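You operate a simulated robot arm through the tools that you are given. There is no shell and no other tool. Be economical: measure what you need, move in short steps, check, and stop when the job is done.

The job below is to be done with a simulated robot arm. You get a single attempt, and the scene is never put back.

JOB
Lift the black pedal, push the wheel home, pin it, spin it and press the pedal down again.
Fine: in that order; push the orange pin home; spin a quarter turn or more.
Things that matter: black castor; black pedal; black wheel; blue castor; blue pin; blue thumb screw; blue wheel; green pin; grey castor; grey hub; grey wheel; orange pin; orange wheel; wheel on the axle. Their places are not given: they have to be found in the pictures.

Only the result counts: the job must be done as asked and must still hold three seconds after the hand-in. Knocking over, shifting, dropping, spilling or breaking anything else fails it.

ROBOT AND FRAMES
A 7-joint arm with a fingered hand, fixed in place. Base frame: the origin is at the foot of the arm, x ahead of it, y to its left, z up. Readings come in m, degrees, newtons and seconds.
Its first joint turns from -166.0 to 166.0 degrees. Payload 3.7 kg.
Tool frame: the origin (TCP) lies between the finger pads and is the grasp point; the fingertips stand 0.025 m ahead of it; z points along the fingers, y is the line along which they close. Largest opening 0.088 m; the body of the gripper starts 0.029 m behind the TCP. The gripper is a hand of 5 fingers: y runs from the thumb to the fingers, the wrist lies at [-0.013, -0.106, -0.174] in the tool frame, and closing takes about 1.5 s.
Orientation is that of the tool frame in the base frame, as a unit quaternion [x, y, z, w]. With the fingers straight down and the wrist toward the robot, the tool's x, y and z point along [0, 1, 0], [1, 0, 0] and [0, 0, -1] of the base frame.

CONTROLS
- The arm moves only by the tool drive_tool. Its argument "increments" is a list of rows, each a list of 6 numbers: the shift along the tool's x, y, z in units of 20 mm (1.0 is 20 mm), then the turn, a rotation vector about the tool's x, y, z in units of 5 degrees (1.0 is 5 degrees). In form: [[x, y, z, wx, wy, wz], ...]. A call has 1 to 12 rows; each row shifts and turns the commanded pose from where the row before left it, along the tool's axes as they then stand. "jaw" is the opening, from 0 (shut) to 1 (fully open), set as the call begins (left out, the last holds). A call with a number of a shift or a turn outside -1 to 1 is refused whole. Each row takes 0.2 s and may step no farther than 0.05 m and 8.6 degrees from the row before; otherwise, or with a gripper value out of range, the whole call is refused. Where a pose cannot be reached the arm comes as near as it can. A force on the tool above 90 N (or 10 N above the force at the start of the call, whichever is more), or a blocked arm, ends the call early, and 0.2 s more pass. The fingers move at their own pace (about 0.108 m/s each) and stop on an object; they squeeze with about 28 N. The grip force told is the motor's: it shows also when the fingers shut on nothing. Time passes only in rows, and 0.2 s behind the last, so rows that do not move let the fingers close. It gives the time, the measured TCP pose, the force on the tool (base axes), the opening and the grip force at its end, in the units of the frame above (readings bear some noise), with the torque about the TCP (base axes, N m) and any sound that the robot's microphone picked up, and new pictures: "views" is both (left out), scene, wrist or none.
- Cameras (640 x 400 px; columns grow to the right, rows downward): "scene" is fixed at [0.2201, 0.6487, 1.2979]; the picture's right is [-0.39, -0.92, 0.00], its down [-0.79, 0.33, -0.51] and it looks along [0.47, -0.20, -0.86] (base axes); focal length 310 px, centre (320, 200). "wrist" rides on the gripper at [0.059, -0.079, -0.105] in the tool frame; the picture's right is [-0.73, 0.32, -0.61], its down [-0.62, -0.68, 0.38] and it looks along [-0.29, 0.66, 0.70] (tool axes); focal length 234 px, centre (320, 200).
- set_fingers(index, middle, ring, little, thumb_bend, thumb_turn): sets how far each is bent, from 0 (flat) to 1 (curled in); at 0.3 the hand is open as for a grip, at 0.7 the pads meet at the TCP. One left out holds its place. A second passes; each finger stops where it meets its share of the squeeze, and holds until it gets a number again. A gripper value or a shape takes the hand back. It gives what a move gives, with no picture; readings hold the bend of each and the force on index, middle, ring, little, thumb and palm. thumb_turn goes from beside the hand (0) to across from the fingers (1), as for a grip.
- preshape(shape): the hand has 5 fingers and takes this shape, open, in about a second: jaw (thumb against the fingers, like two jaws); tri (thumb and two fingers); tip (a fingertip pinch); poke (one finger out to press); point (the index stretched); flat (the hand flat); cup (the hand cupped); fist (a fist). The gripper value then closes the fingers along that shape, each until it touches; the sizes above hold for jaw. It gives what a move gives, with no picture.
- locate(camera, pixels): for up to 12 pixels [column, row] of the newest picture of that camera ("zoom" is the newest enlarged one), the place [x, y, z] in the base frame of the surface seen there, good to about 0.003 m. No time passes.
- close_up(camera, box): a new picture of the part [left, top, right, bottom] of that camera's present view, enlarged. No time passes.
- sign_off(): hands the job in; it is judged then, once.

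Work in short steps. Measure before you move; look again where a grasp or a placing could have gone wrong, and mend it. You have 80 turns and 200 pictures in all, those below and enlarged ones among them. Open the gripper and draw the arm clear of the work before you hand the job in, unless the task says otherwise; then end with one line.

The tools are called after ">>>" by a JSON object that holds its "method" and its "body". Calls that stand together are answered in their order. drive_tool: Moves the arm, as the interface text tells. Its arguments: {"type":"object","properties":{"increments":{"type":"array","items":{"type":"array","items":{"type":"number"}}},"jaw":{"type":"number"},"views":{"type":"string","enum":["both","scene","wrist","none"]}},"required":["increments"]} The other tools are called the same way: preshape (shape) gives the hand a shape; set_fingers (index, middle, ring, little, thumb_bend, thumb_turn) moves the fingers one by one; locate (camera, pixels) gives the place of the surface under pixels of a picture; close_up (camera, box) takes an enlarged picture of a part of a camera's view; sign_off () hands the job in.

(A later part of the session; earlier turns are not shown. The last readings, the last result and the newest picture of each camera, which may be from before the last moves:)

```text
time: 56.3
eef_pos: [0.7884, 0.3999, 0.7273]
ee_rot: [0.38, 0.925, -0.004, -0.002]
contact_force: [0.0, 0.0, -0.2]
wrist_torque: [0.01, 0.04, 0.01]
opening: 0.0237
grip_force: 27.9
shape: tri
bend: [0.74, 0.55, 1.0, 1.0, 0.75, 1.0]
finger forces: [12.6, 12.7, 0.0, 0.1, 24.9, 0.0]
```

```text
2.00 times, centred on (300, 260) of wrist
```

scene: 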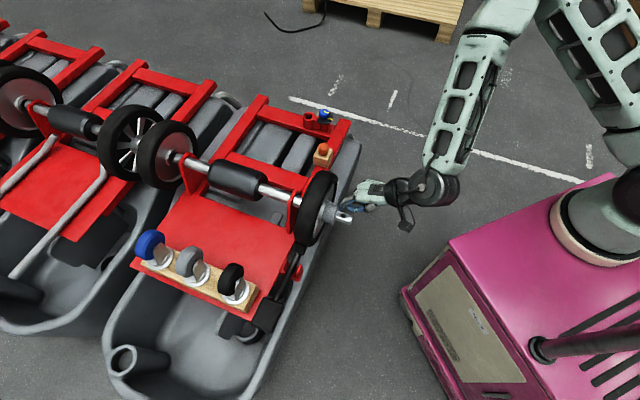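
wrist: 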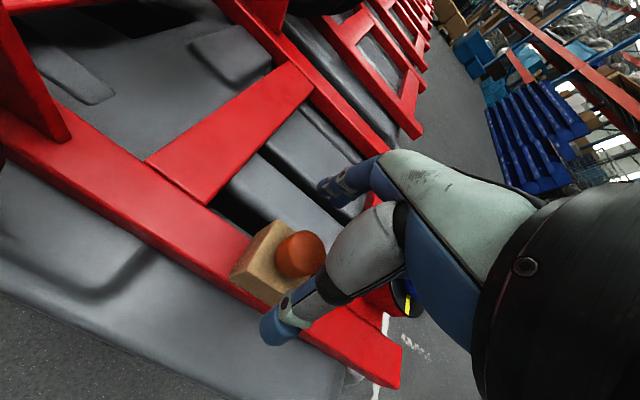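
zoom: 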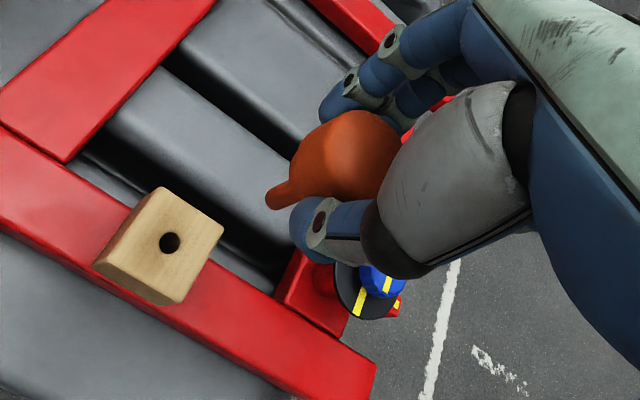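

I locate the pin's tip, shaft and knob for its offset from the TCP.

>>> {"method": "locate", "body": {"camera": "zoom", "pixels": [[272, 198], [278, 193], [285, 190], [310, 150], [345, 125], [370, 130], [330, 170], [170, 243]]}}

>>> {"method": "close_up", "body": {"camera": "scene", "box": [310, 90, 350, 130]}}

>>> {"method": "locate", "body": {"camera": "zoom", "pixels": [[340, 270], [340, 240], [338, 290], [335, 215], [335, 170], [335, 120], [300, 190], [380, 190]]}}

```text
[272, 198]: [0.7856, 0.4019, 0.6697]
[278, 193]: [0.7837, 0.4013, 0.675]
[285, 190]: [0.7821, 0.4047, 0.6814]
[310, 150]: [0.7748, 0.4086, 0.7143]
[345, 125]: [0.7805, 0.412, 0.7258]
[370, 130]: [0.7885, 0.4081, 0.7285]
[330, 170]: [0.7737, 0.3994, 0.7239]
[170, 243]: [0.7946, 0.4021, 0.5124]
```

```text
10.00 times, centred on (330, 110) of scene
```

zoom: 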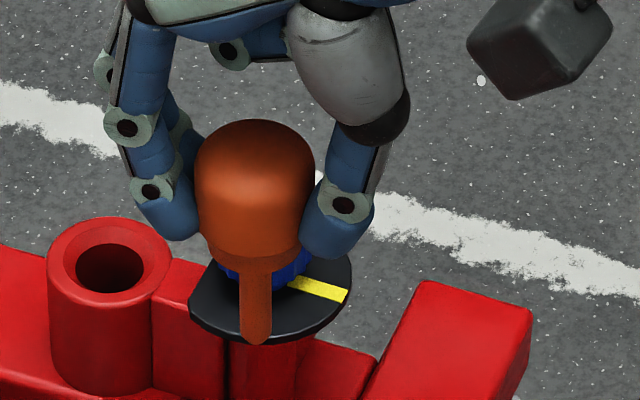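

```text
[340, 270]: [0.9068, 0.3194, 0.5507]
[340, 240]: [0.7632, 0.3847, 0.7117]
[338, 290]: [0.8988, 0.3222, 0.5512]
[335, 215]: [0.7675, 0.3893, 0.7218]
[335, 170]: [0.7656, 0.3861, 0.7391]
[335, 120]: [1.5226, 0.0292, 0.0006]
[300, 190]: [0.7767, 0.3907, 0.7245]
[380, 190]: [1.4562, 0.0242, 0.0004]
```

I repeat with the right pixels: tip (255,338), shaft (255,285), knob top (252,140), knob sides.

>>> {"method": "locate", "body": {"camera": "zoom", "pixels": [[255, 338], [255, 320], [255, 290], [255, 265], [252, 240], [252, 190], [252, 145], [252, 128], [205, 190], [305, 180]]}}

```text
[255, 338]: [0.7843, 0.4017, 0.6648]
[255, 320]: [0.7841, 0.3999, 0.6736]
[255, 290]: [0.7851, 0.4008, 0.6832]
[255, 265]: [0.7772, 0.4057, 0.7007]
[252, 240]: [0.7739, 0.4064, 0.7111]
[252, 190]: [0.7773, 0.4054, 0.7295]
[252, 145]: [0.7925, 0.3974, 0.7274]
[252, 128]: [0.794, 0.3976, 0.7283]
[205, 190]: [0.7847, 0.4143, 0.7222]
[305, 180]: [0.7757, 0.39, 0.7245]
```

The pin axis coincides with the TCP; its tip is 0.063 below. I raise 80 mm and carry it to above the axle hole (~(0.531,0.454)).

>>> {"method": "drive_tool", "body": {"increments": [[0, 0, -1, 0, 0, 0], [0, 0, -1, 0, 0, 0], [0, 0, -1, 0, 0, 0], [0, 0, -1, 0, 0, 0]], "views": "none"}}

>>> {"method": "drive_tool", "body": {"increments": [[1, -0.652, 0, 0, 0, 0], [1, -0.652, 0, 0, 0, 0], [1, -0.652, 0, 0, 0, 0], [1, -0.652, 0, 0, 0, 0], [1, -0.652, 0, 0, 0, 0], [1, -0.652, 0, 0, 0, 0], [1, -0.652, 0, 0, 0, 0], [1, -0.652, 0, 0, 0, 0], [1, -0.652, 0, 0, 0, 0], [1, -0.652, 0, 0, 0, 0], [1, -0.652, 0, 0, 0, 0]]}}

>>> {"method": "close_up", "body": {"camera": "wrist", "box": [180, 160, 380, 320]}}

>>> {"method": "close_up", "body": {"camera": "scene", "box": [310, 180, 370, 240]}}

```text
time: 57.3
eef_pos: [0.7882, 0.4005, 0.8073]
ee_rot: [0.38, 0.925, -0.004, -0.001]
contact_force: [-0.3, -0.4, -0.4]
wrist_torque: [-0.03, 0.03, 0.0]
opening: 0.0239
grip_force: 27.9
shape: tri
bend: [0.74, 0.55, 1.0, 1.0, 0.75, 1.0]
finger forces: [12.7, 13.0, 0.1, 0.1, 24.9, 0.1]
```

```text
time: 59.7
eef_pos: [0.5312, 0.4546, 0.8097]
ee_rot: [0.381, 0.925, -0.004, -0.001]
contact_force: [0.8, -0.4, -0.5]
wrist_torque: [-0.02, 0.02, 0.01]
opening: 0.0238
grip_force: 28.4
shape: tri
bend: [0.74, 0.55, 1.0, 1.0, 0.75, 1.0]
finger forces: [12.9, 13.1, 0.0, 0.1, 24.9, 0.0]
```

scene: 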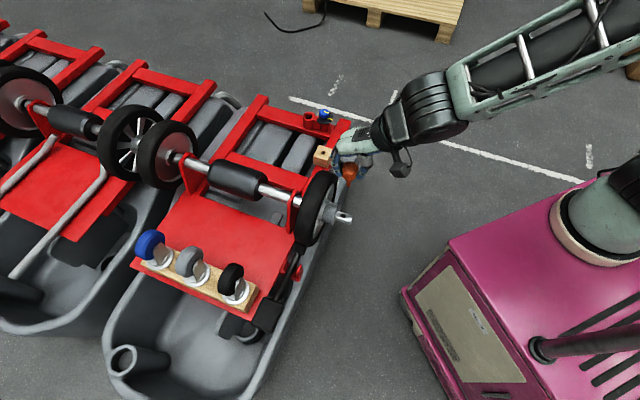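
wrist: 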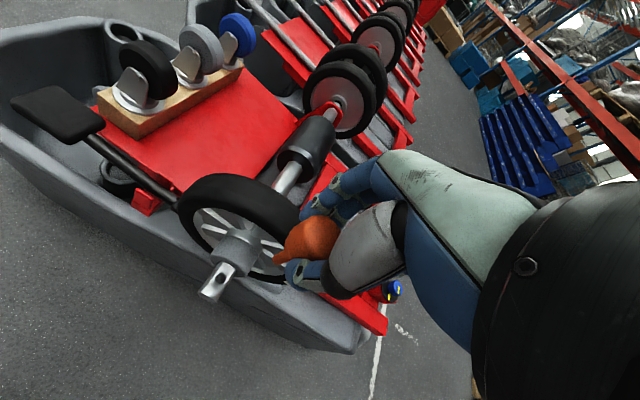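

```text
2.50 times, centred on (280, 240) of wrist
```

zoom: 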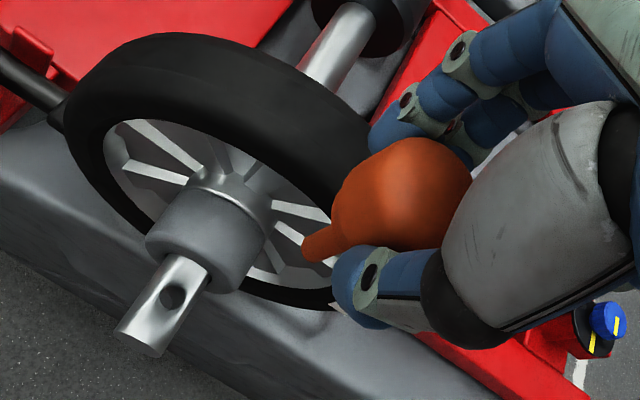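

```text
6.67 times, centred on (340, 210) of scene
```

zoom: 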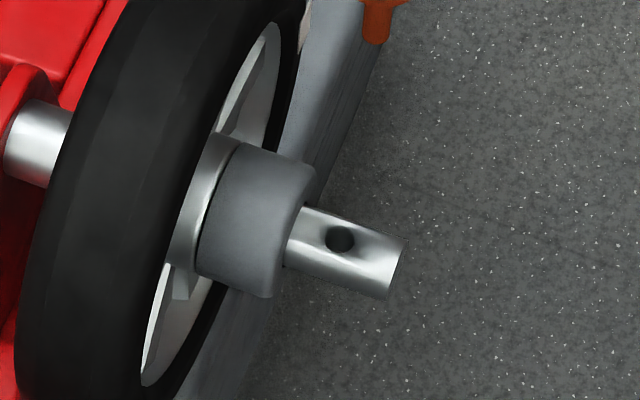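

I enlarge the hole strongly and locate points around its rim.

>>> {"method": "close_up", "body": {"camera": "scene", "box": [333, 207, 353, 225]}}

```text
16.00 times, centred on (343, 216) of scene
```

zoom: 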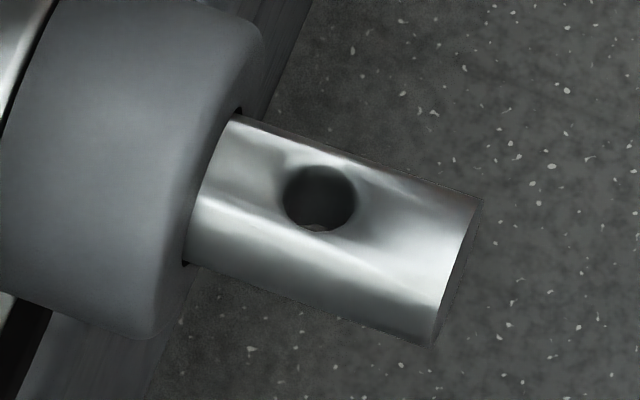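

>>> {"method": "locate", "body": {"camera": "zoom", "pixels": [[280, 197], [362, 197], [320, 160], [320, 238], [345, 225], [295, 225], [296, 172], [346, 172], [230, 130], [195, 240], [470, 215], [420, 320]]}}

>>> {"method": "locate", "body": {"camera": "zoom", "pixels": [[320, 197], [320, 185], [310, 205], [330, 205], [320, 145], [320, 280], [320, 225], [250, 130], [400, 180], [250, 260], [400, 320], [400, 240]]}}

```text
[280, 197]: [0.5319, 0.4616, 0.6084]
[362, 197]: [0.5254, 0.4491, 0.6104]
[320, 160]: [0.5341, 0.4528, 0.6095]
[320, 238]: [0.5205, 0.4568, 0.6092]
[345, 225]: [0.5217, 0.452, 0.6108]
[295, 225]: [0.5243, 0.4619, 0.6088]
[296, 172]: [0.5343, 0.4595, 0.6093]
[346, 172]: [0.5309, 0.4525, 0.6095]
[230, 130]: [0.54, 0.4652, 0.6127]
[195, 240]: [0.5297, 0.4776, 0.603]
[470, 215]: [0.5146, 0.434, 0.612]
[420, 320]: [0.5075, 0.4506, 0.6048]
```

```text
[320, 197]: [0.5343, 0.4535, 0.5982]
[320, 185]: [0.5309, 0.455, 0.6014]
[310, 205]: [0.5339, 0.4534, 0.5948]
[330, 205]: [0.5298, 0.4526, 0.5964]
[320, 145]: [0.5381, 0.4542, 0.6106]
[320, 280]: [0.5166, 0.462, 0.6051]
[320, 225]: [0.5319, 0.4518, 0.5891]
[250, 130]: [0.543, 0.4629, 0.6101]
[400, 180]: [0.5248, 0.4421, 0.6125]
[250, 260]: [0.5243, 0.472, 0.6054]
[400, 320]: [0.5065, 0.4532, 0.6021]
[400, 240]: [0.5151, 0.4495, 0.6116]
```

The hole centre averages (0.528,0.456), rim z≈0.6095. I align and lower until the pin's tip is ~20 mm above it.

>>> {"method": "drive_tool", "body": {"increments": [[0.2, -0.06, 1, 0, 0, 0], [0, 0, 1, 0, 0, 0], [0, 0, 1, 0, 0, 0], [0, 0, 1, 0, 0, 0], [0, 0, 1, 0, 0, 0], [0, 0, 0.5, 0, 0, 0], [0, 0, 0, 0, 0, 0]], "views": "none"}}

>>> {"method": "close_up", "body": {"camera": "scene", "box": [326, 197, 356, 225]}}

>>> {"method": "close_up", "body": {"camera": "wrist", "box": [230, 180, 350, 300]}}

```text
time: 61.3
eef_pos: [0.5285, 0.4547, 0.6988]
ee_rot: [0.381, 0.925, -0.005, -0.002]
contact_force: [0.4, -0.4, -0.9]
wrist_torque: [-0.02, -0.02, -0.02]
opening: 0.0236
grip_force: 28.4
shape: tri
bend: [0.74, 0.55, 1.0, 1.0, 0.75, 1.0]
finger forces: [13.0, 13.3, 0.0, 0.0, 24.9, 0.0]
```

```text
14.29 times, centred on (341, 211) of scene
```

zoom: 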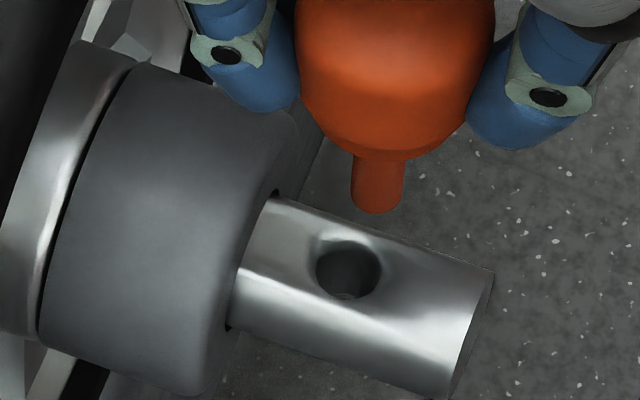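

```text
3.33 times, centred on (290, 240) of wrist
```

zoom: 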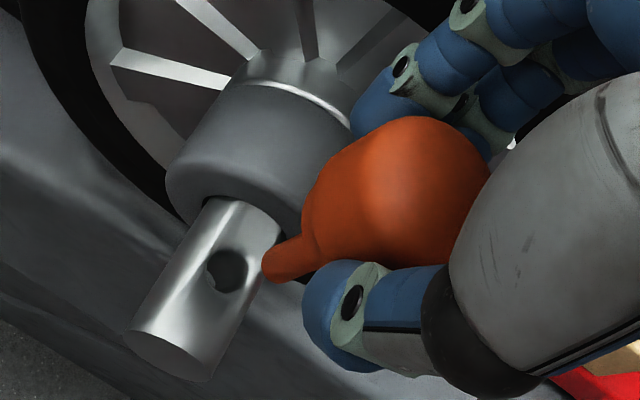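

Comparing pin and hole in both views, the pin must move ≈2.5 mm in +s and 2 mm in −t. I correct, lower 14 mm, and look again.

>>> {"method": "drive_tool", "body": {"increments": [[0.1, 0.125, 0, 0, 0, 0], [0, 0, 0.7, 0, 0, 0], [0, 0, 0, 0, 0, 0]], "views": "none"}}

>>> {"method": "close_up", "body": {"camera": "scene", "box": [333, 203, 353, 223]}}

>>> {"method": "close_up", "body": {"camera": "wrist", "box": [240, 230, 300, 280]}}

```text
time: 62.1
eef_pos: [0.5278, 0.4577, 0.6853]
ee_rot: [0.38, 0.925, -0.003, -0.002]
contact_force: [-1.2, -1.3, 0.0]
wrist_torque: [0.06, -0.02, -0.02]
opening: 0.0234
grip_force: 28.2
shape: tri
bend: [0.74, 0.55, 1.0, 1.0, 0.75, 1.0]
finger forces: [12.9, 14.7, 0.0, 0.0, 25.2, 0.0]
```

```text
16.00 times, centred on (343, 213) of scene
```

zoom: 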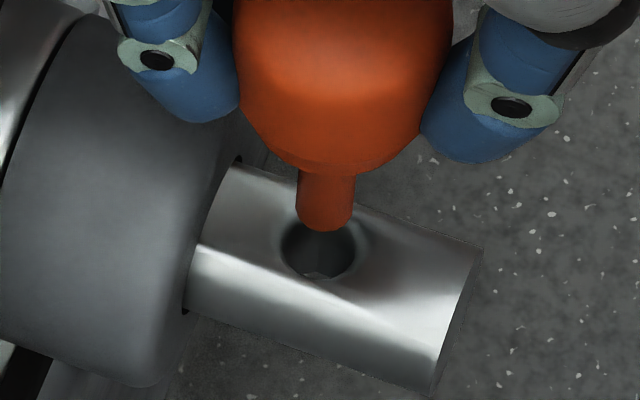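

```text
8.00 times, centred on (270, 255) of wrist
```

zoom: 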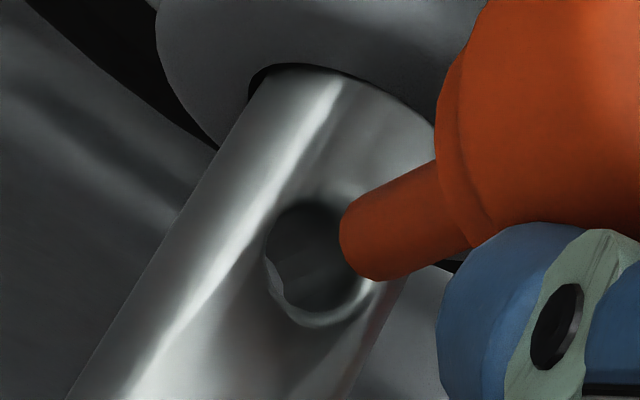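

Pin and hole now line up in both views within about 1 mm. I descend in small steps, watching the force.

>>> {"method": "drive_tool", "body": {"increments": [[0, -0.03, 0.3, 0, 0, 0], [0, 0, 0.3, 0, 0, 0], [0, 0, 0.3, 0, 0, 0], [0, 0, 0, 0, 0, 0]], "views": "none"}}

>>> {"method": "close_up", "body": {"camera": "scene", "box": [330, 200, 356, 226]}}

>>> {"method": "close_up", "body": {"camera": "wrist", "box": [220, 170, 360, 300]}}

```text
time: 63.1
eef_pos: [0.5283, 0.4571, 0.667]
ee_rot: [0.38, 0.925, -0.004, -0.001]
contact_force: [-0.3, 0.3, -0.1]
wrist_torque: [-0.01, 0.0, 0.02]
opening: 0.0238
grip_force: 27.9
shape: tri
bend: [0.74, 0.55, 1.0, 1.0, 0.75, 1.0]
finger forces: [13.0, 13.6, 0.0, 0.0, 25.0, 0.0]
```

```text
15.38 times, centred on (343, 213) of scene
```

zoom: 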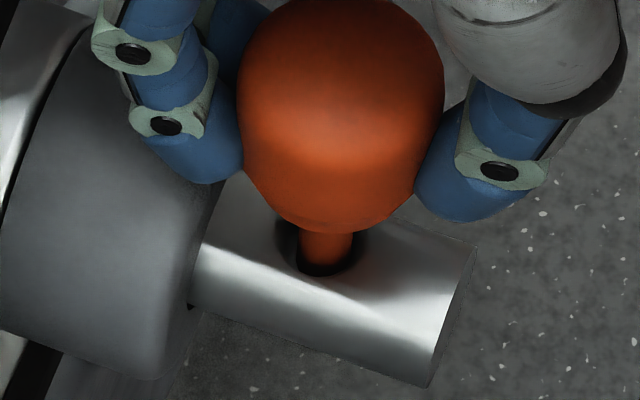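

```text
3.08 times, centred on (290, 235) of wrist
```

zoom: 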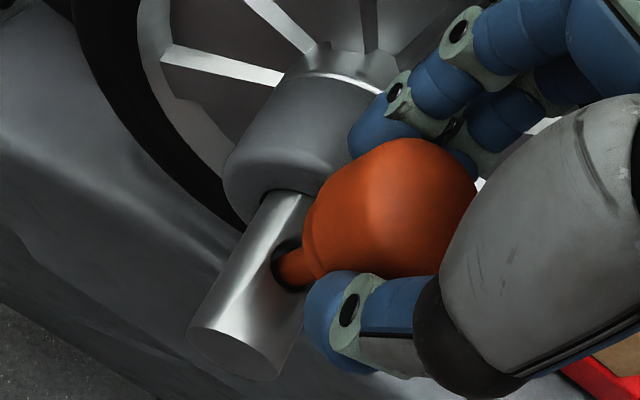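

The pin enters the hole freely. I lower 11 mm more (fingers must stay above the hub's top), then release.

>>> {"method": "drive_tool", "body": {"increments": [[0, 0, 0.3, 0, 0, 0], [0, 0, 0.3, 0, 0, 0], [0, 0, 0, 0, 0, 0]], "views": "none"}}

>>> {"method": "close_up", "body": {"camera": "scene", "box": [330, 200, 356, 226]}}

```text
time: 63.9
eef_pos: [0.5265, 0.4568, 0.6539]
ee_rot: [0.38, 0.925, -0.004, -0.001]
contact_force: [0.5, 1.3, -0.2]
wrist_torque: [0.05, -0.03, 0.01]
opening: 0.0238
grip_force: 27.6
shape: tri
bend: [0.74, 0.55, 1.0, 1.0, 0.75, 1.0]
finger forces: [13.3, 13.8, 0.0, 0.0, 24.8, 0.0]
```

```text
15.38 times, centred on (343, 213) of scene
```

zoom: 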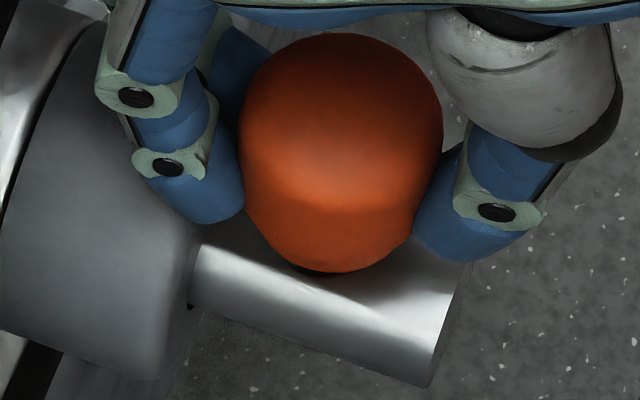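

No resistance, still a small gap beneath the knob. I lower a further 8 mm.

>>> {"method": "drive_tool", "body": {"increments": [[0, 0, 0.2, 0, 0, 0], [0, 0, 0.2, 0, 0, 0], [0, 0, 0, 0, 0, 0]], "views": "wrist"}}

>>> {"method": "close_up", "body": {"camera": "wrist", "box": [220, 170, 360, 300]}}

>>> {"method": "close_up", "body": {"camera": "scene", "box": [325, 195, 361, 226]}}

```text
time: 64.7
eef_pos: [0.5269, 0.4578, 0.6476]
ee_rot: [0.38, 0.925, -0.002, -0.001]
contact_force: [-2.5, -2.6, 23.1]
wrist_torque: [0.26, -0.22, 0.0]
opening: 0.0246
grip_force: 27.6
shape: tri
bend: [0.75, 0.55, 1.0, 1.0, 0.74, 1.0]
finger forces: [29.2, 27.3, 0.1, 0.0, 30.7, 0.1]
```

wrist: 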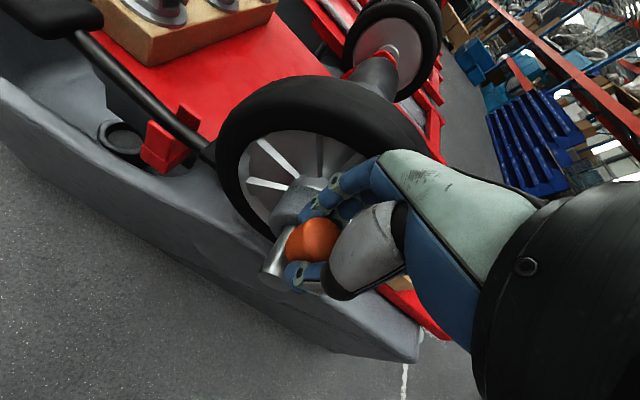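

```text
3.08 times, centred on (290, 235) of wrist
```

zoom: 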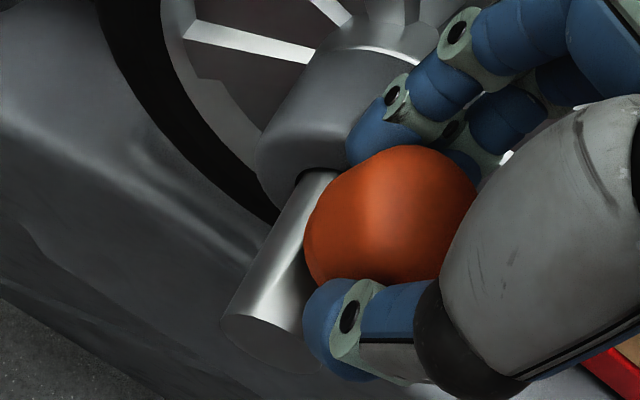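

```text
12.90 times, centred on (343, 210) of scene
```

zoom: 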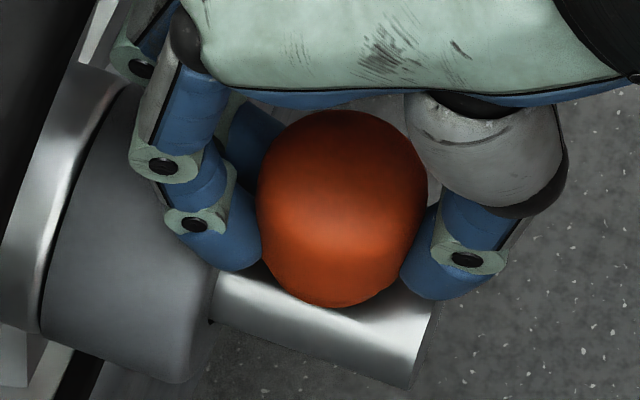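

23 N: the fingertips have met the hub. I raise 4 mm, open the hand, then rise away.

>>> {"method": "drive_tool", "body": {"increments": [[0, 0, -0.25, 0, 0, 0]], "views": "none"}}

>>> {"method": "drive_tool", "body": {"increments": [[0, 0, 0, 0, 0, 0], [0, 0, 0, 0, 0, 0], [0, 0, 0, 0, 0, 0], [0, 0, 0, 0, 0, 0], [0, 0, 0, 0, 0, 0], [0, 0, 0, 0, 0, 0]], "jaw": 1, "views": "wrist"}}

>>> {"method": "close_up", "body": {"camera": "scene", "box": [325, 195, 361, 226]}}

```text
time: 65.1
eef_pos: [0.5272, 0.4567, 0.6513]
ee_rot: [0.38, 0.925, -0.005, 0.0]
contact_force: [1.9, 2.3, -1.3]
wrist_torque: [0.06, -0.05, 0.02]
opening: 0.0238
grip_force: 28.2
shape: tri
bend: [0.74, 0.55, 1.0, 1.0, 0.74, 1.0]
finger forces: [14.5, 14.6, 0.1, 0.0, 25.2, 0.0]
```

```text
time: 66.5
eef_pos: [0.5279, 0.4548, 0.6528]
ee_rot: [0.381, 0.925, -0.003, -0.001]
contact_force: [-27.5, -28.2, 22.8]
wrist_torque: [0.9, -0.94, -0.29]
opening: 0.0724
grip_force: 0.1
shape: tri
bend: [0.33, 0.5, 0.99, 0.99, 0.3, 0.98]
finger forces: [0.0, 48.3, 0.0, 0.0, 0.0, 0.0]
```

wrist: 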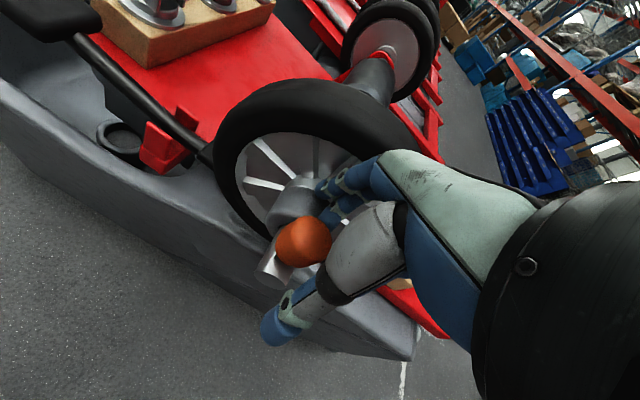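

```text
12.90 times, centred on (343, 210) of scene
```

zoom: 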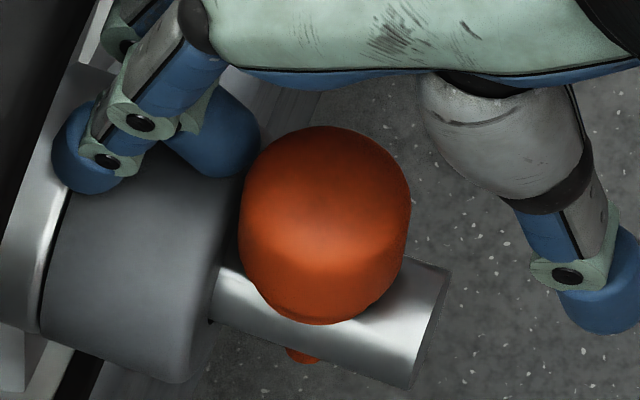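

The pin has dropped through (its tip shows beneath the axle at (300,355)). The middle presses on the hub, so I rise straight up, clear of the knob.

>>> {"method": "drive_tool", "body": {"increments": [[0, -0.2, -0.5, 0, 0, 0], [0, 0, -0.5, 0, 0, 0], [0, 0, -1, 0, 0, 0], [0, 0, -1, 0, 0, 0], [0, 0, -1, 0, 0, 0]], "views": "wrist"}}

>>> {"method": "close_up", "body": {"camera": "scene", "box": [325, 195, 361, 226]}}

>>> {"method": "close_up", "body": {"camera": "wrist", "box": [180, 190, 300, 290]}}

```text
time: 67.7
eef_pos: [0.5248, 0.455, 0.7313]
ee_rot: [0.38, 0.925, -0.003, -0.001]
contact_force: [-0.7, -0.3, 0.2]
wrist_torque: [-0.02, 0.03, -0.01]
opening: 0.0876
grip_force: 0.0
shape: tri
bend: [0.3, 0.3, 0.99, 0.99, 0.3, 0.98]
finger forces: [0.1, 0.1, 0.1, 0.1, 0.1, 0.0]
```

wrist: 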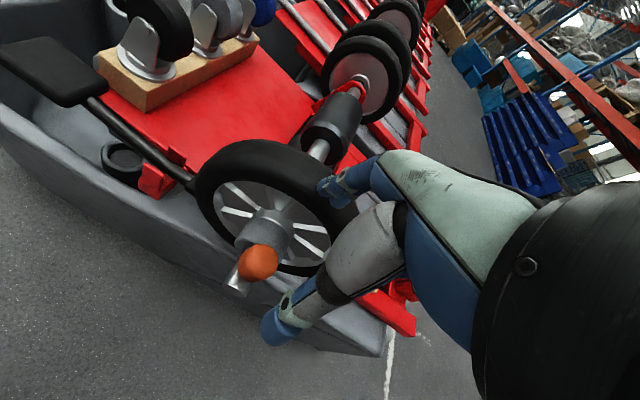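

```text
12.90 times, centred on (343, 210) of scene
```

zoom: 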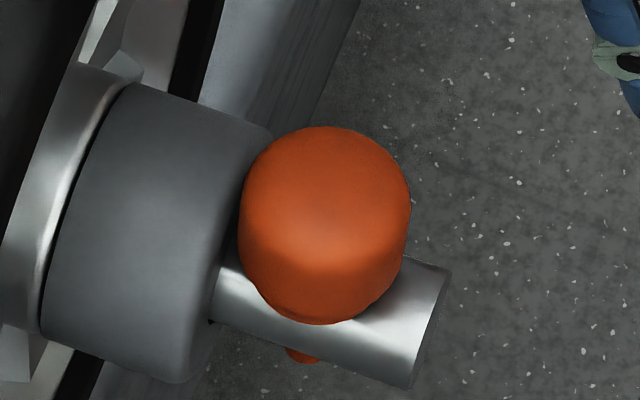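

```text
4.00 times, centred on (240, 240) of wrist
```

zoom: 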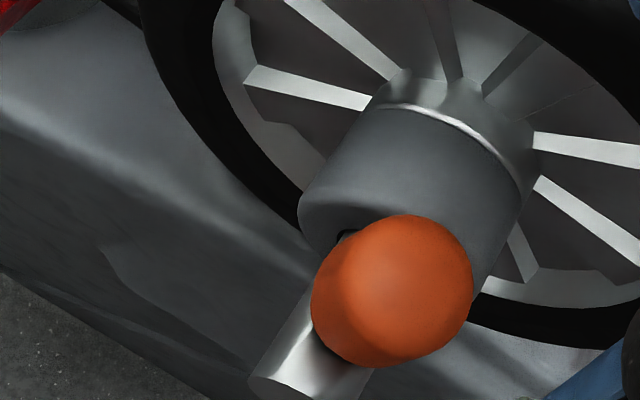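

I measure the knob's top height and the hub now.

>>> {"method": "locate", "body": {"camera": "zoom", "pixels": [[390, 270], [430, 260], [370, 300], [410, 310], [350, 290], [400, 235]]}}

>>> {"method": "preshape", "body": {"shape": "poke"}}

>>> {"method": "close_up", "body": {"camera": "wrist", "box": [180, 160, 380, 300]}}

```text
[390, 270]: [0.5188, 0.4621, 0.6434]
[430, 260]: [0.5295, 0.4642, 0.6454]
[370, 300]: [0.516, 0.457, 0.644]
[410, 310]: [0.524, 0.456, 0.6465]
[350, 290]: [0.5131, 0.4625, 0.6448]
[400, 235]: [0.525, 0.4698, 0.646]
```

```text
time: 68.6
eef_pos: [0.5241, 0.4548, 0.7306]
ee_rot: [0.38, 0.925, -0.004, -0.001]
contact_force: [0.5, 0.7, 0.0]
wrist_torque: [-0.01, 0.02, 0.0]
opening: 0.0001
grip_force: 0.1
shape: poke
bend: [0.7, 0.7, 0.99, 0.99, 1.0, 1.0]
finger forces: [0.0, 0.0, 0.0, 0.0, 0.0, 0.0]
```

```text
2.86 times, centred on (280, 230) of wrist
```

zoom: 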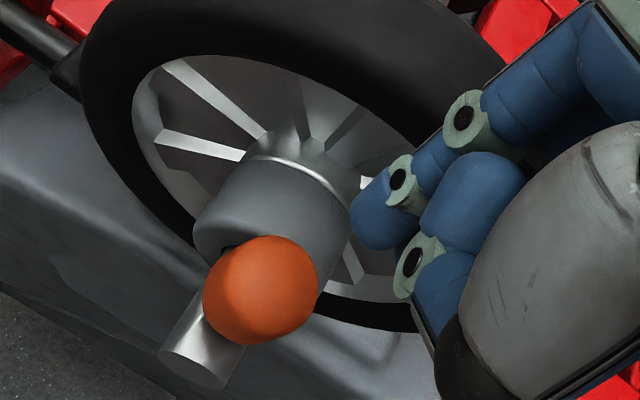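

Knob top is at 0.645 (bottom ≈0.616, axle top ≈0.611), so it's almost home. I press it down with the two poking fingertips.

>>> {"method": "drive_tool", "body": {"increments": [[0.2, 0.1, 0.9, 0, 0, 0], [0, 0, 0.9, 0, 0, 0], [0, 0, 0.7, 0, 0, 0], [0, 0, 0.3, 0, 0, 0], [0, 0, 0.3, 0, 0, 0], [0, 0, 0.2, 0, 0, 0]], "views": "wrist"}}

>>> {"method": "close_up", "body": {"camera": "scene", "box": [325, 195, 361, 226]}}

```text
time: 70.0
eef_pos: [0.5241, 0.4594, 0.6688]
ee_rot: [0.381, 0.925, 0.0, -0.001]
contact_force: [0.1, -2.1, 42.2]
wrist_torque: [-0.02, 0.04, 0.01]
opening: 0.0
grip_force: 0.2
shape: poke
bend: [0.7, 0.7, 0.99, 0.99, 1.0, 1.0]
finger forces: [31.0, 11.8, 0.0, 0.1, 0.1, 0.0]
```

wrist: 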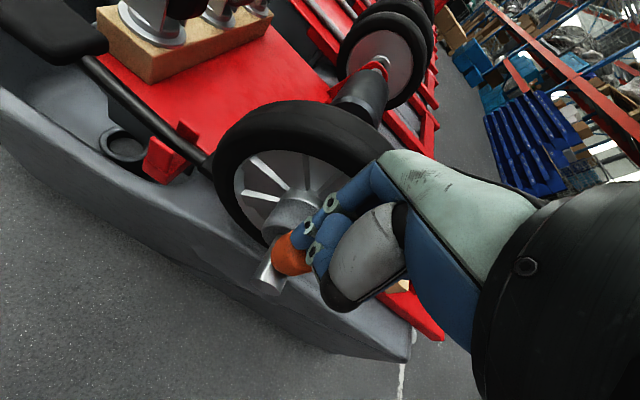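

```text
12.90 times, centred on (343, 210) of scene
```

zoom: 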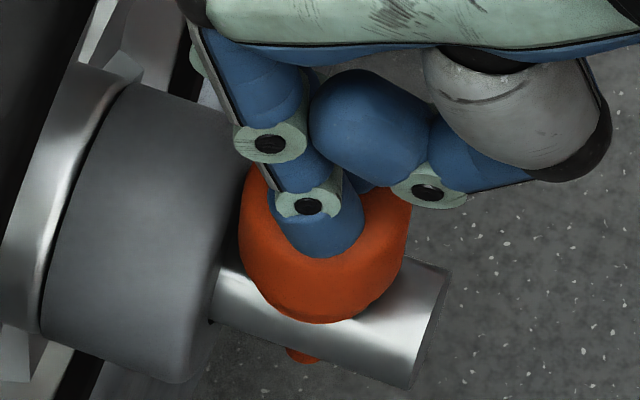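

It holds 42 N without moving. I press a bit more to be sure, then retreat upward.

>>> {"method": "drive_tool", "body": {"increments": [[0, 0, 0.2, 0, 0, 0], [0, 0, 0, 0, 0, 0]], "views": "none"}}

>>> {"method": "drive_tool", "body": {"increments": [[0, 0, -0.5, 0, 0, 0], [0, 0, -1, 0, 0, 0], [0, 0, -1, 0, 0, 0], [0, 0, -1, 0, 0, 0], [0, 0, -1, 0, 0, 0], [0, 0, -1, 0, 0, 0]], "views": "wrist"}}

>>> {"method": "close_up", "body": {"camera": "scene", "box": [325, 195, 361, 226]}}

>>> {"method": "close_up", "body": {"camera": "wrist", "box": [180, 160, 330, 280]}}

```text
time: 70.6
eef_pos: [0.5236, 0.4599, 0.6671]
ee_rot: [0.381, 0.925, 0.002, 0.0]
contact_force: [9.2, 10.0, 78.5]
wrist_torque: [0.11, -0.2, 0.04]
opening: 0.0001
grip_force: 0.1
shape: poke
bend: [0.7, 0.7, 0.99, 0.99, 1.0, 1.0]
finger forces: [51.6, 26.9, 0.1, 0.1, 0.0, 0.0]
```

```text
time: 72.0
eef_pos: [0.5222, 0.458, 0.7728]
ee_rot: [0.379, 0.925, -0.004, -0.001]
contact_force: [-0.1, 0.0, -0.1]
wrist_torque: [0.01, 0.01, 0.0]
opening: 0.0001
grip_force: 0.1
shape: poke
bend: [0.7, 0.7, 0.99, 0.99, 1.0, 1.0]
finger forces: [0.1, 0.0, 0.0, 0.0, 0.0, 0.1]
```

wrist: 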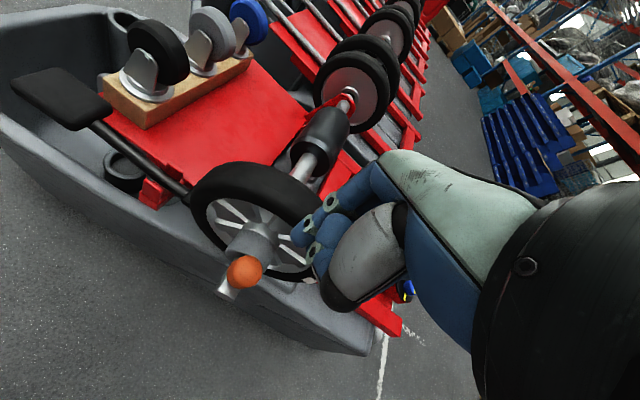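

```text
12.90 times, centred on (343, 210) of scene
```

zoom: 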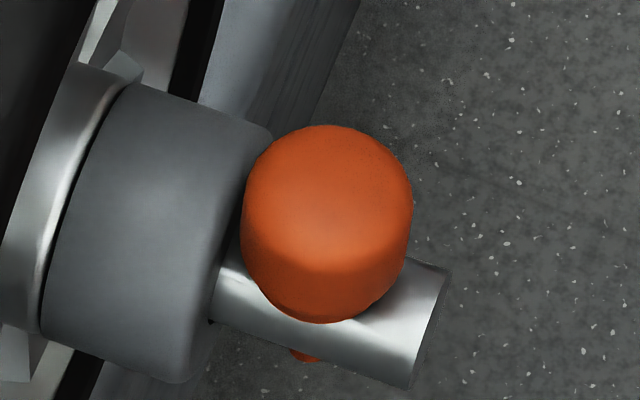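

```text
3.33 times, centred on (255, 220) of wrist
```

zoom: 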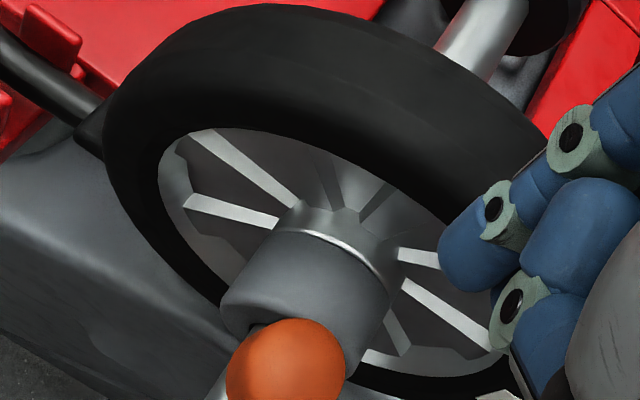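

The pin is home (knob seated, tip out below). Next, the spin: I will grip the tyre's top across its width (s≈0.745–0.79) with the jaw shape and carry it along the arc. I move above the tyre.

>>> {"method": "preshape", "body": {"shape": "jaw"}}

>>> {"method": "drive_tool", "body": {"increments": [[0.52, 0.94, 0, 0, 0, 0], [0.52, 0.94, 0, 0, 0, 0], [0.52, 0.94, 0, 0, 0, 0], [0.52, 0.94, 0, 0, 0, 0], [0, 0, 0, 0, 0, 0]], "views": "both"}}

>>> {"method": "close_up", "body": {"camera": "scene", "box": [280, 150, 370, 250]}}

>>> {"method": "close_up", "body": {"camera": "wrist", "box": [200, 130, 400, 370]}}

```text
time: 72.9
eef_pos: [0.5245, 0.4575, 0.7725]
ee_rot: [0.38, 0.925, -0.004, -0.001]
contact_force: [0.9, 0.2, 0.2]
wrist_torque: [0.02, 0.01, 0.02]
opening: 0.088
grip_force: 0.0
shape: jaw
bend: [0.3, 0.3, 0.3, 0.3, 0.3, 0.98]
finger forces: [0.0, 0.0, 0.1, 0.0, 0.0, 0.0]
```

```text
time: 74.1
eef_pos: [0.5466, 0.5407, 0.7711]
ee_rot: [0.381, 0.925, -0.004, -0.002]
contact_force: [0.3, -0.5, 1.1]
wrist_torque: [-0.02, 0.01, 0.01]
opening: 0.0879
grip_force: 0.1
shape: jaw
bend: [0.3, 0.3, 0.3, 0.3, 0.3, 0.98]
finger forces: [0.0, 0.0, 0.0, 0.0, 0.0, 0.0]
```

scene: 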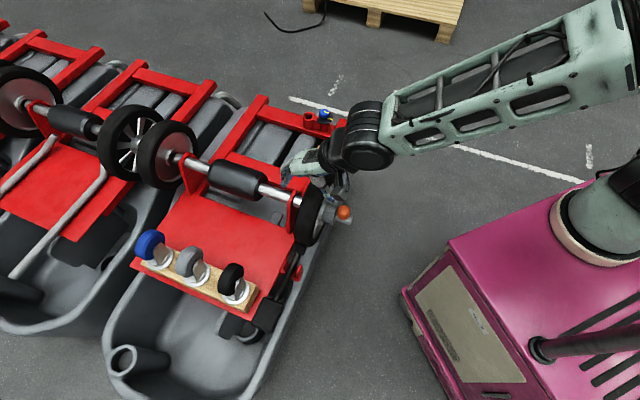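
wrist: 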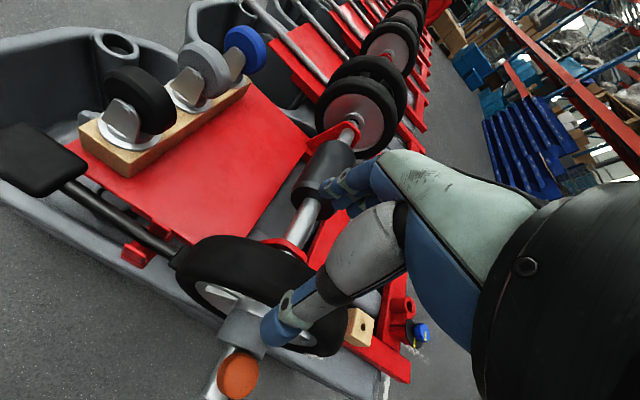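

```text
4.00 times, centred on (325, 200) of scene
```

zoom: 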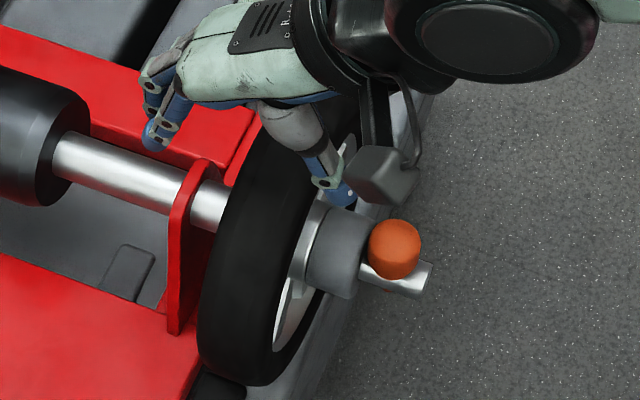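

```text
1.67 times, centred on (300, 250) of wrist
```

zoom: 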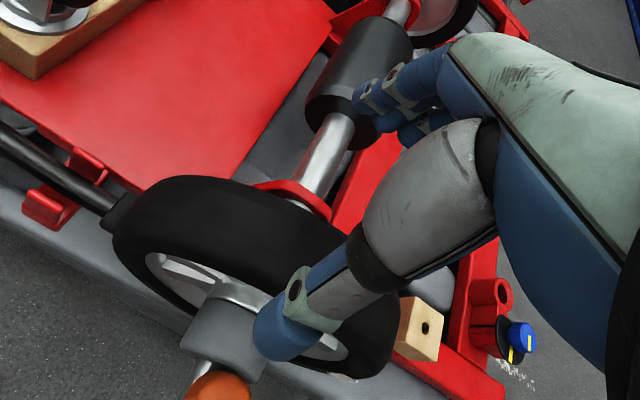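

I check the tyre's edges and bracket height from this enlargement.

>>> {"method": "locate", "body": {"camera": "zoom", "pixels": [[180, 180], [250, 195], [200, 230], [150, 245], [265, 185], [300, 185], [320, 205], [290, 245], [350, 270], [265, 345], [370, 90]]}}

```text
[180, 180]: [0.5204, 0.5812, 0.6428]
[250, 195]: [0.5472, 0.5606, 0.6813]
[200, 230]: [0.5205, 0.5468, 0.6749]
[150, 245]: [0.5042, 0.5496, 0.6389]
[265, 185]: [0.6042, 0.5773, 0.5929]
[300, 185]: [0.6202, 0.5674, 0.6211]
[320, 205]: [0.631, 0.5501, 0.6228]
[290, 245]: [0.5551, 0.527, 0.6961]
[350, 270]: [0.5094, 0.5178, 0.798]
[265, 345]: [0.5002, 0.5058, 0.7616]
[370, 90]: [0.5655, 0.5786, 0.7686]
```

Tyre spans s≈0.747–0.783 and R≈0.098; the bracket top (0.623) is well below. I lower astride the tyre and close on it.

>>> {"method": "drive_tool", "body": {"increments": [[0, -0.1, 1, 0, 0, 0], [0, 0, 1, 0, 0, 0], [0, 0, 1, 0, 0, 0], [0, 0, 1, 0, 0, 0], [0, 0, 0.4, 0, 0, 0]], "views": "none"}}

>>> {"method": "drive_tool", "body": {"increments": [[0, 0, 0, 0, 0, 0], [0, 0, 0, 0, 0, 0], [0, 0, 0, 0, 0, 0], [0, 0, 0, 0, 0, 0], [0, 0, 0, 0, 0, 0]], "jaw": 0.2, "views": "both"}}

>>> {"method": "close_up", "body": {"camera": "wrist", "box": [200, 130, 400, 370]}}

```text
time: 75.3
eef_pos: [0.5452, 0.5401, 0.683]
ee_rot: [0.38, 0.925, -0.005, -0.001]
contact_force: [0.2, -0.2, 0.3]
wrist_torque: [0.0, 0.01, 0.05]
opening: 0.0881
grip_force: 0.0
shape: jaw
bend: [0.3, 0.3, 0.3, 0.3, 0.3, 0.98]
finger forces: [0.1, 0.1, 0.0, 0.0, 0.1, 0.0]
```

```text
time: 76.5
eef_pos: [0.5445, 0.5394, 0.6816]
ee_rot: [0.38, 0.925, -0.004, -0.001]
contact_force: [1.0, -1.1, -3.6]
wrist_torque: [-0.11, 0.1, 0.12]
opening: 0.0383
grip_force: 27.6
shape: jaw
bend: [0.74, 0.47, 0.43, 0.43, 0.72, 1.0]
finger forces: [13.2, 8.1, 3.1, 1.7, 25.9, 0.0]
```

scene: 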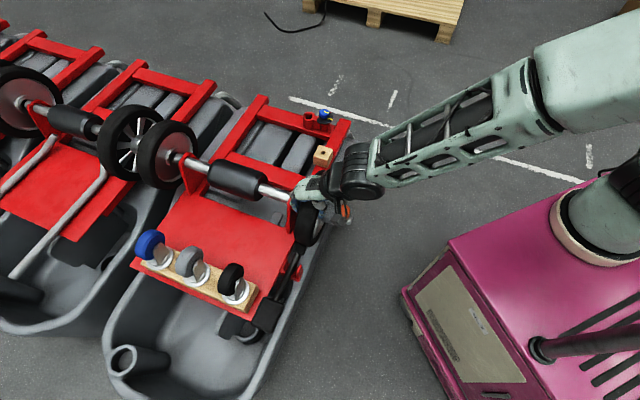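
wrist: 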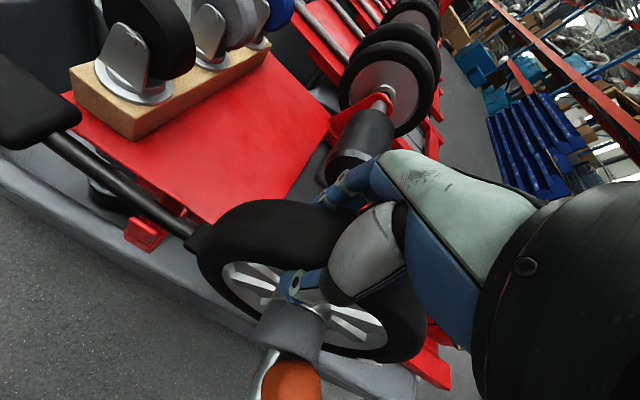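

```text
1.67 times, centred on (300, 250) of wrist
```

zoom: 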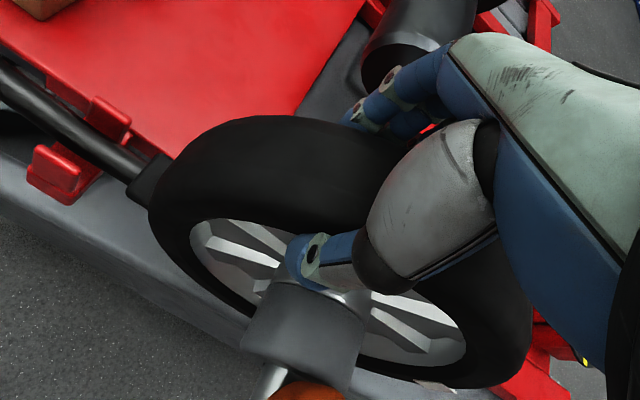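

The tyre is held (27 N). I carry it along the arc over the top by 60°.

>>> {"method": "drive_tool", "body": {"increments": [[-0.725, 0, -0.34, 0, 0, 0], [-0.775, 0, -0.205, 0, 0, 0], [-0.8, 0, -0.07, 0, 0, 0], [-0.8, 0, 0.07, 0, 0, 0], [-0.775, 0, 0.205, 0, 0, 0], [-0.725, 0, 0.34, 0, 0, 0]], "views": "both"}}

>>> {"method": "close_up", "body": {"camera": "wrist", "box": [180, 130, 400, 370]}}

>>> {"method": "close_up", "body": {"camera": "scene", "box": [280, 150, 370, 250]}}

```text
time: 77.9
eef_pos: [0.6108, 0.4741, 0.6835]
ee_rot: [0.379, 0.925, -0.004, -0.001]
contact_force: [-3.4, 4.9, -0.6]
wrist_torque: [0.35, 0.3, 0.19]
opening: 0.0383
grip_force: 27.8
shape: jaw
bend: [0.75, 0.47, 0.43, 0.49, 0.72, 1.0]
finger forces: [16.0, 7.7, 3.1, 0.1, 26.0, 0.1]
```

scene: 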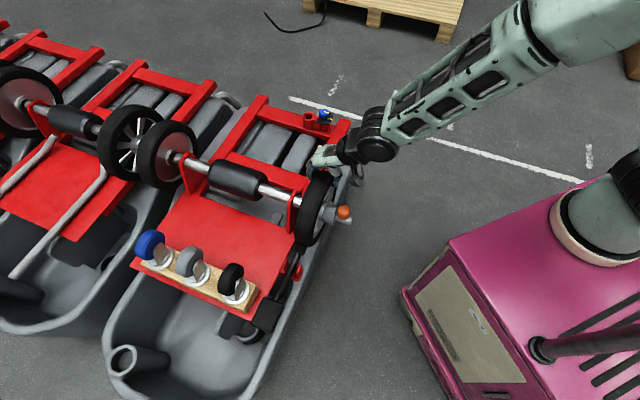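
wrist: 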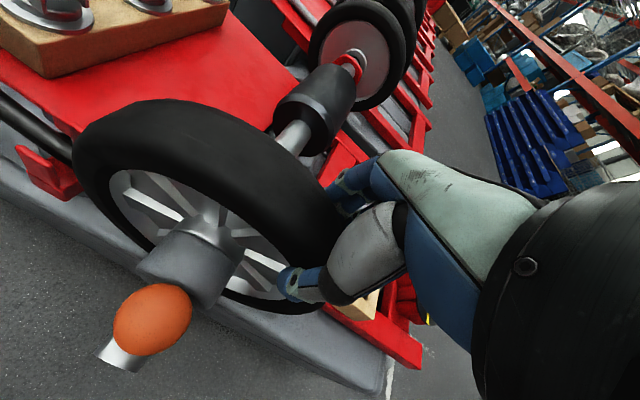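

```text
1.67 times, centred on (290, 250) of wrist
```

zoom: 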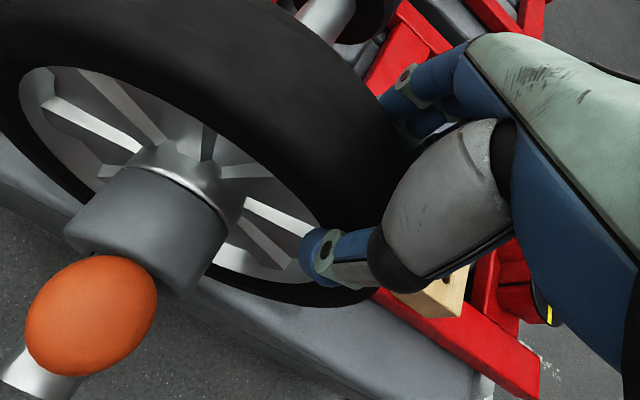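

```text
4.00 times, centred on (325, 200) of scene
```

zoom: 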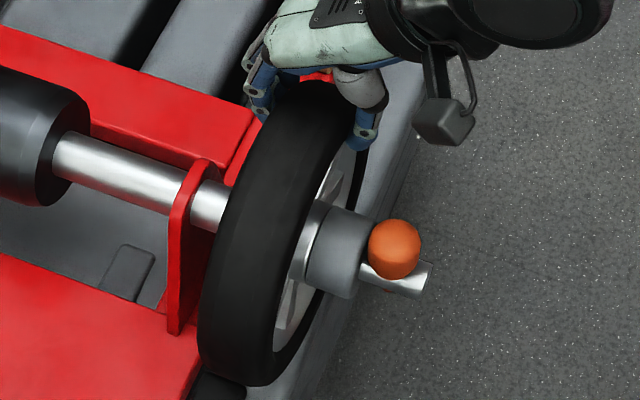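

The white mark has left the right side, so the wheel turned with the hand. I open, retrace the arc, and take a second stroke.

>>> {"method": "drive_tool", "body": {"increments": [[0, 0, 0, 0, 0, 0], [0, 0, 0, 0, 0, 0], [0, 0, 0, 0, 0, 0], [0, 0, 0, 0, 0, 0], [0.725, 0, -0.34, 0, 0, 0], [0.775, 0, -0.205, 0, 0, 0], [0.8, 0, -0.07, 0, 0, 0], [0.8, 0, 0.07, 0, 0, 0], [0.775, 0, 0.205, 0, 0, 0], [0.725, 0, 0.34, 0, 0, 0]], "jaw": 1, "views": "wrist"}}

>>> {"method": "drive_tool", "body": {"increments": [[0, 0, 0, 0, 0, 0], [0, 0, 0, 0, 0, 0], [0, 0, 0, 0, 0, 0], [0, 0, 0, 0, 0, 0], [0, 0, 0, 0, 0, 0], [-0.725, 0, -0.34, 0, 0, 0], [-0.775, 0, -0.205, 0, 0, 0], [-0.8, 0, -0.07, 0, 0, 0], [-0.8, 0, 0.07, 0, 0, 0], [-0.775, 0, 0.205, 0, 0, 0], [-0.725, 0, 0.34, 0, 0, 0]], "jaw": 0.2, "views": "wrist"}}

```text
time: 80.1
eef_pos: [0.5439, 0.5403, 0.6821]
ee_rot: [0.38, 0.925, -0.004, -0.001]
contact_force: [-0.3, -0.5, 0.2]
wrist_torque: [-0.01, 0.01, 0.02]
opening: 0.0877
grip_force: 0.0
shape: jaw
bend: [0.3, 0.3, 0.3, 0.3, 0.3, 0.98]
finger forces: [0.1, 0.0, 0.0, 0.0, 0.0, 0.0]
```

wrist: 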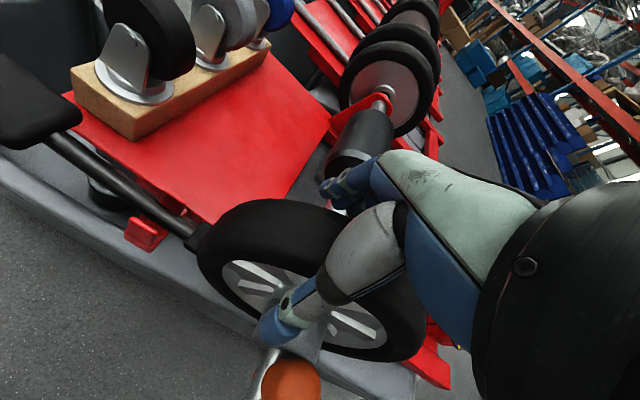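

```text
time: 82.5
eef_pos: [0.6105, 0.4747, 0.6836]
ee_rot: [0.38, 0.925, -0.005, -0.002]
contact_force: [-4.2, 0.5, 3.0]
wrist_torque: [0.24, 0.33, 0.19]
opening: 0.039
grip_force: 27.9
shape: jaw
bend: [0.75, 0.47, 0.44, 0.48, 0.72, 1.0]
finger forces: [15.6, 6.6, 3.4, 0.0, 28.2, 0.0]
```

wrist: 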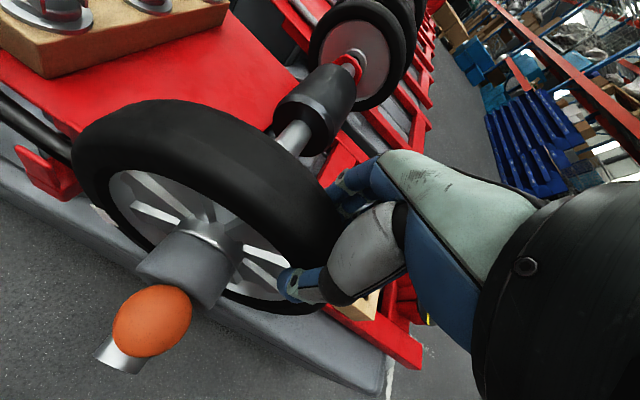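

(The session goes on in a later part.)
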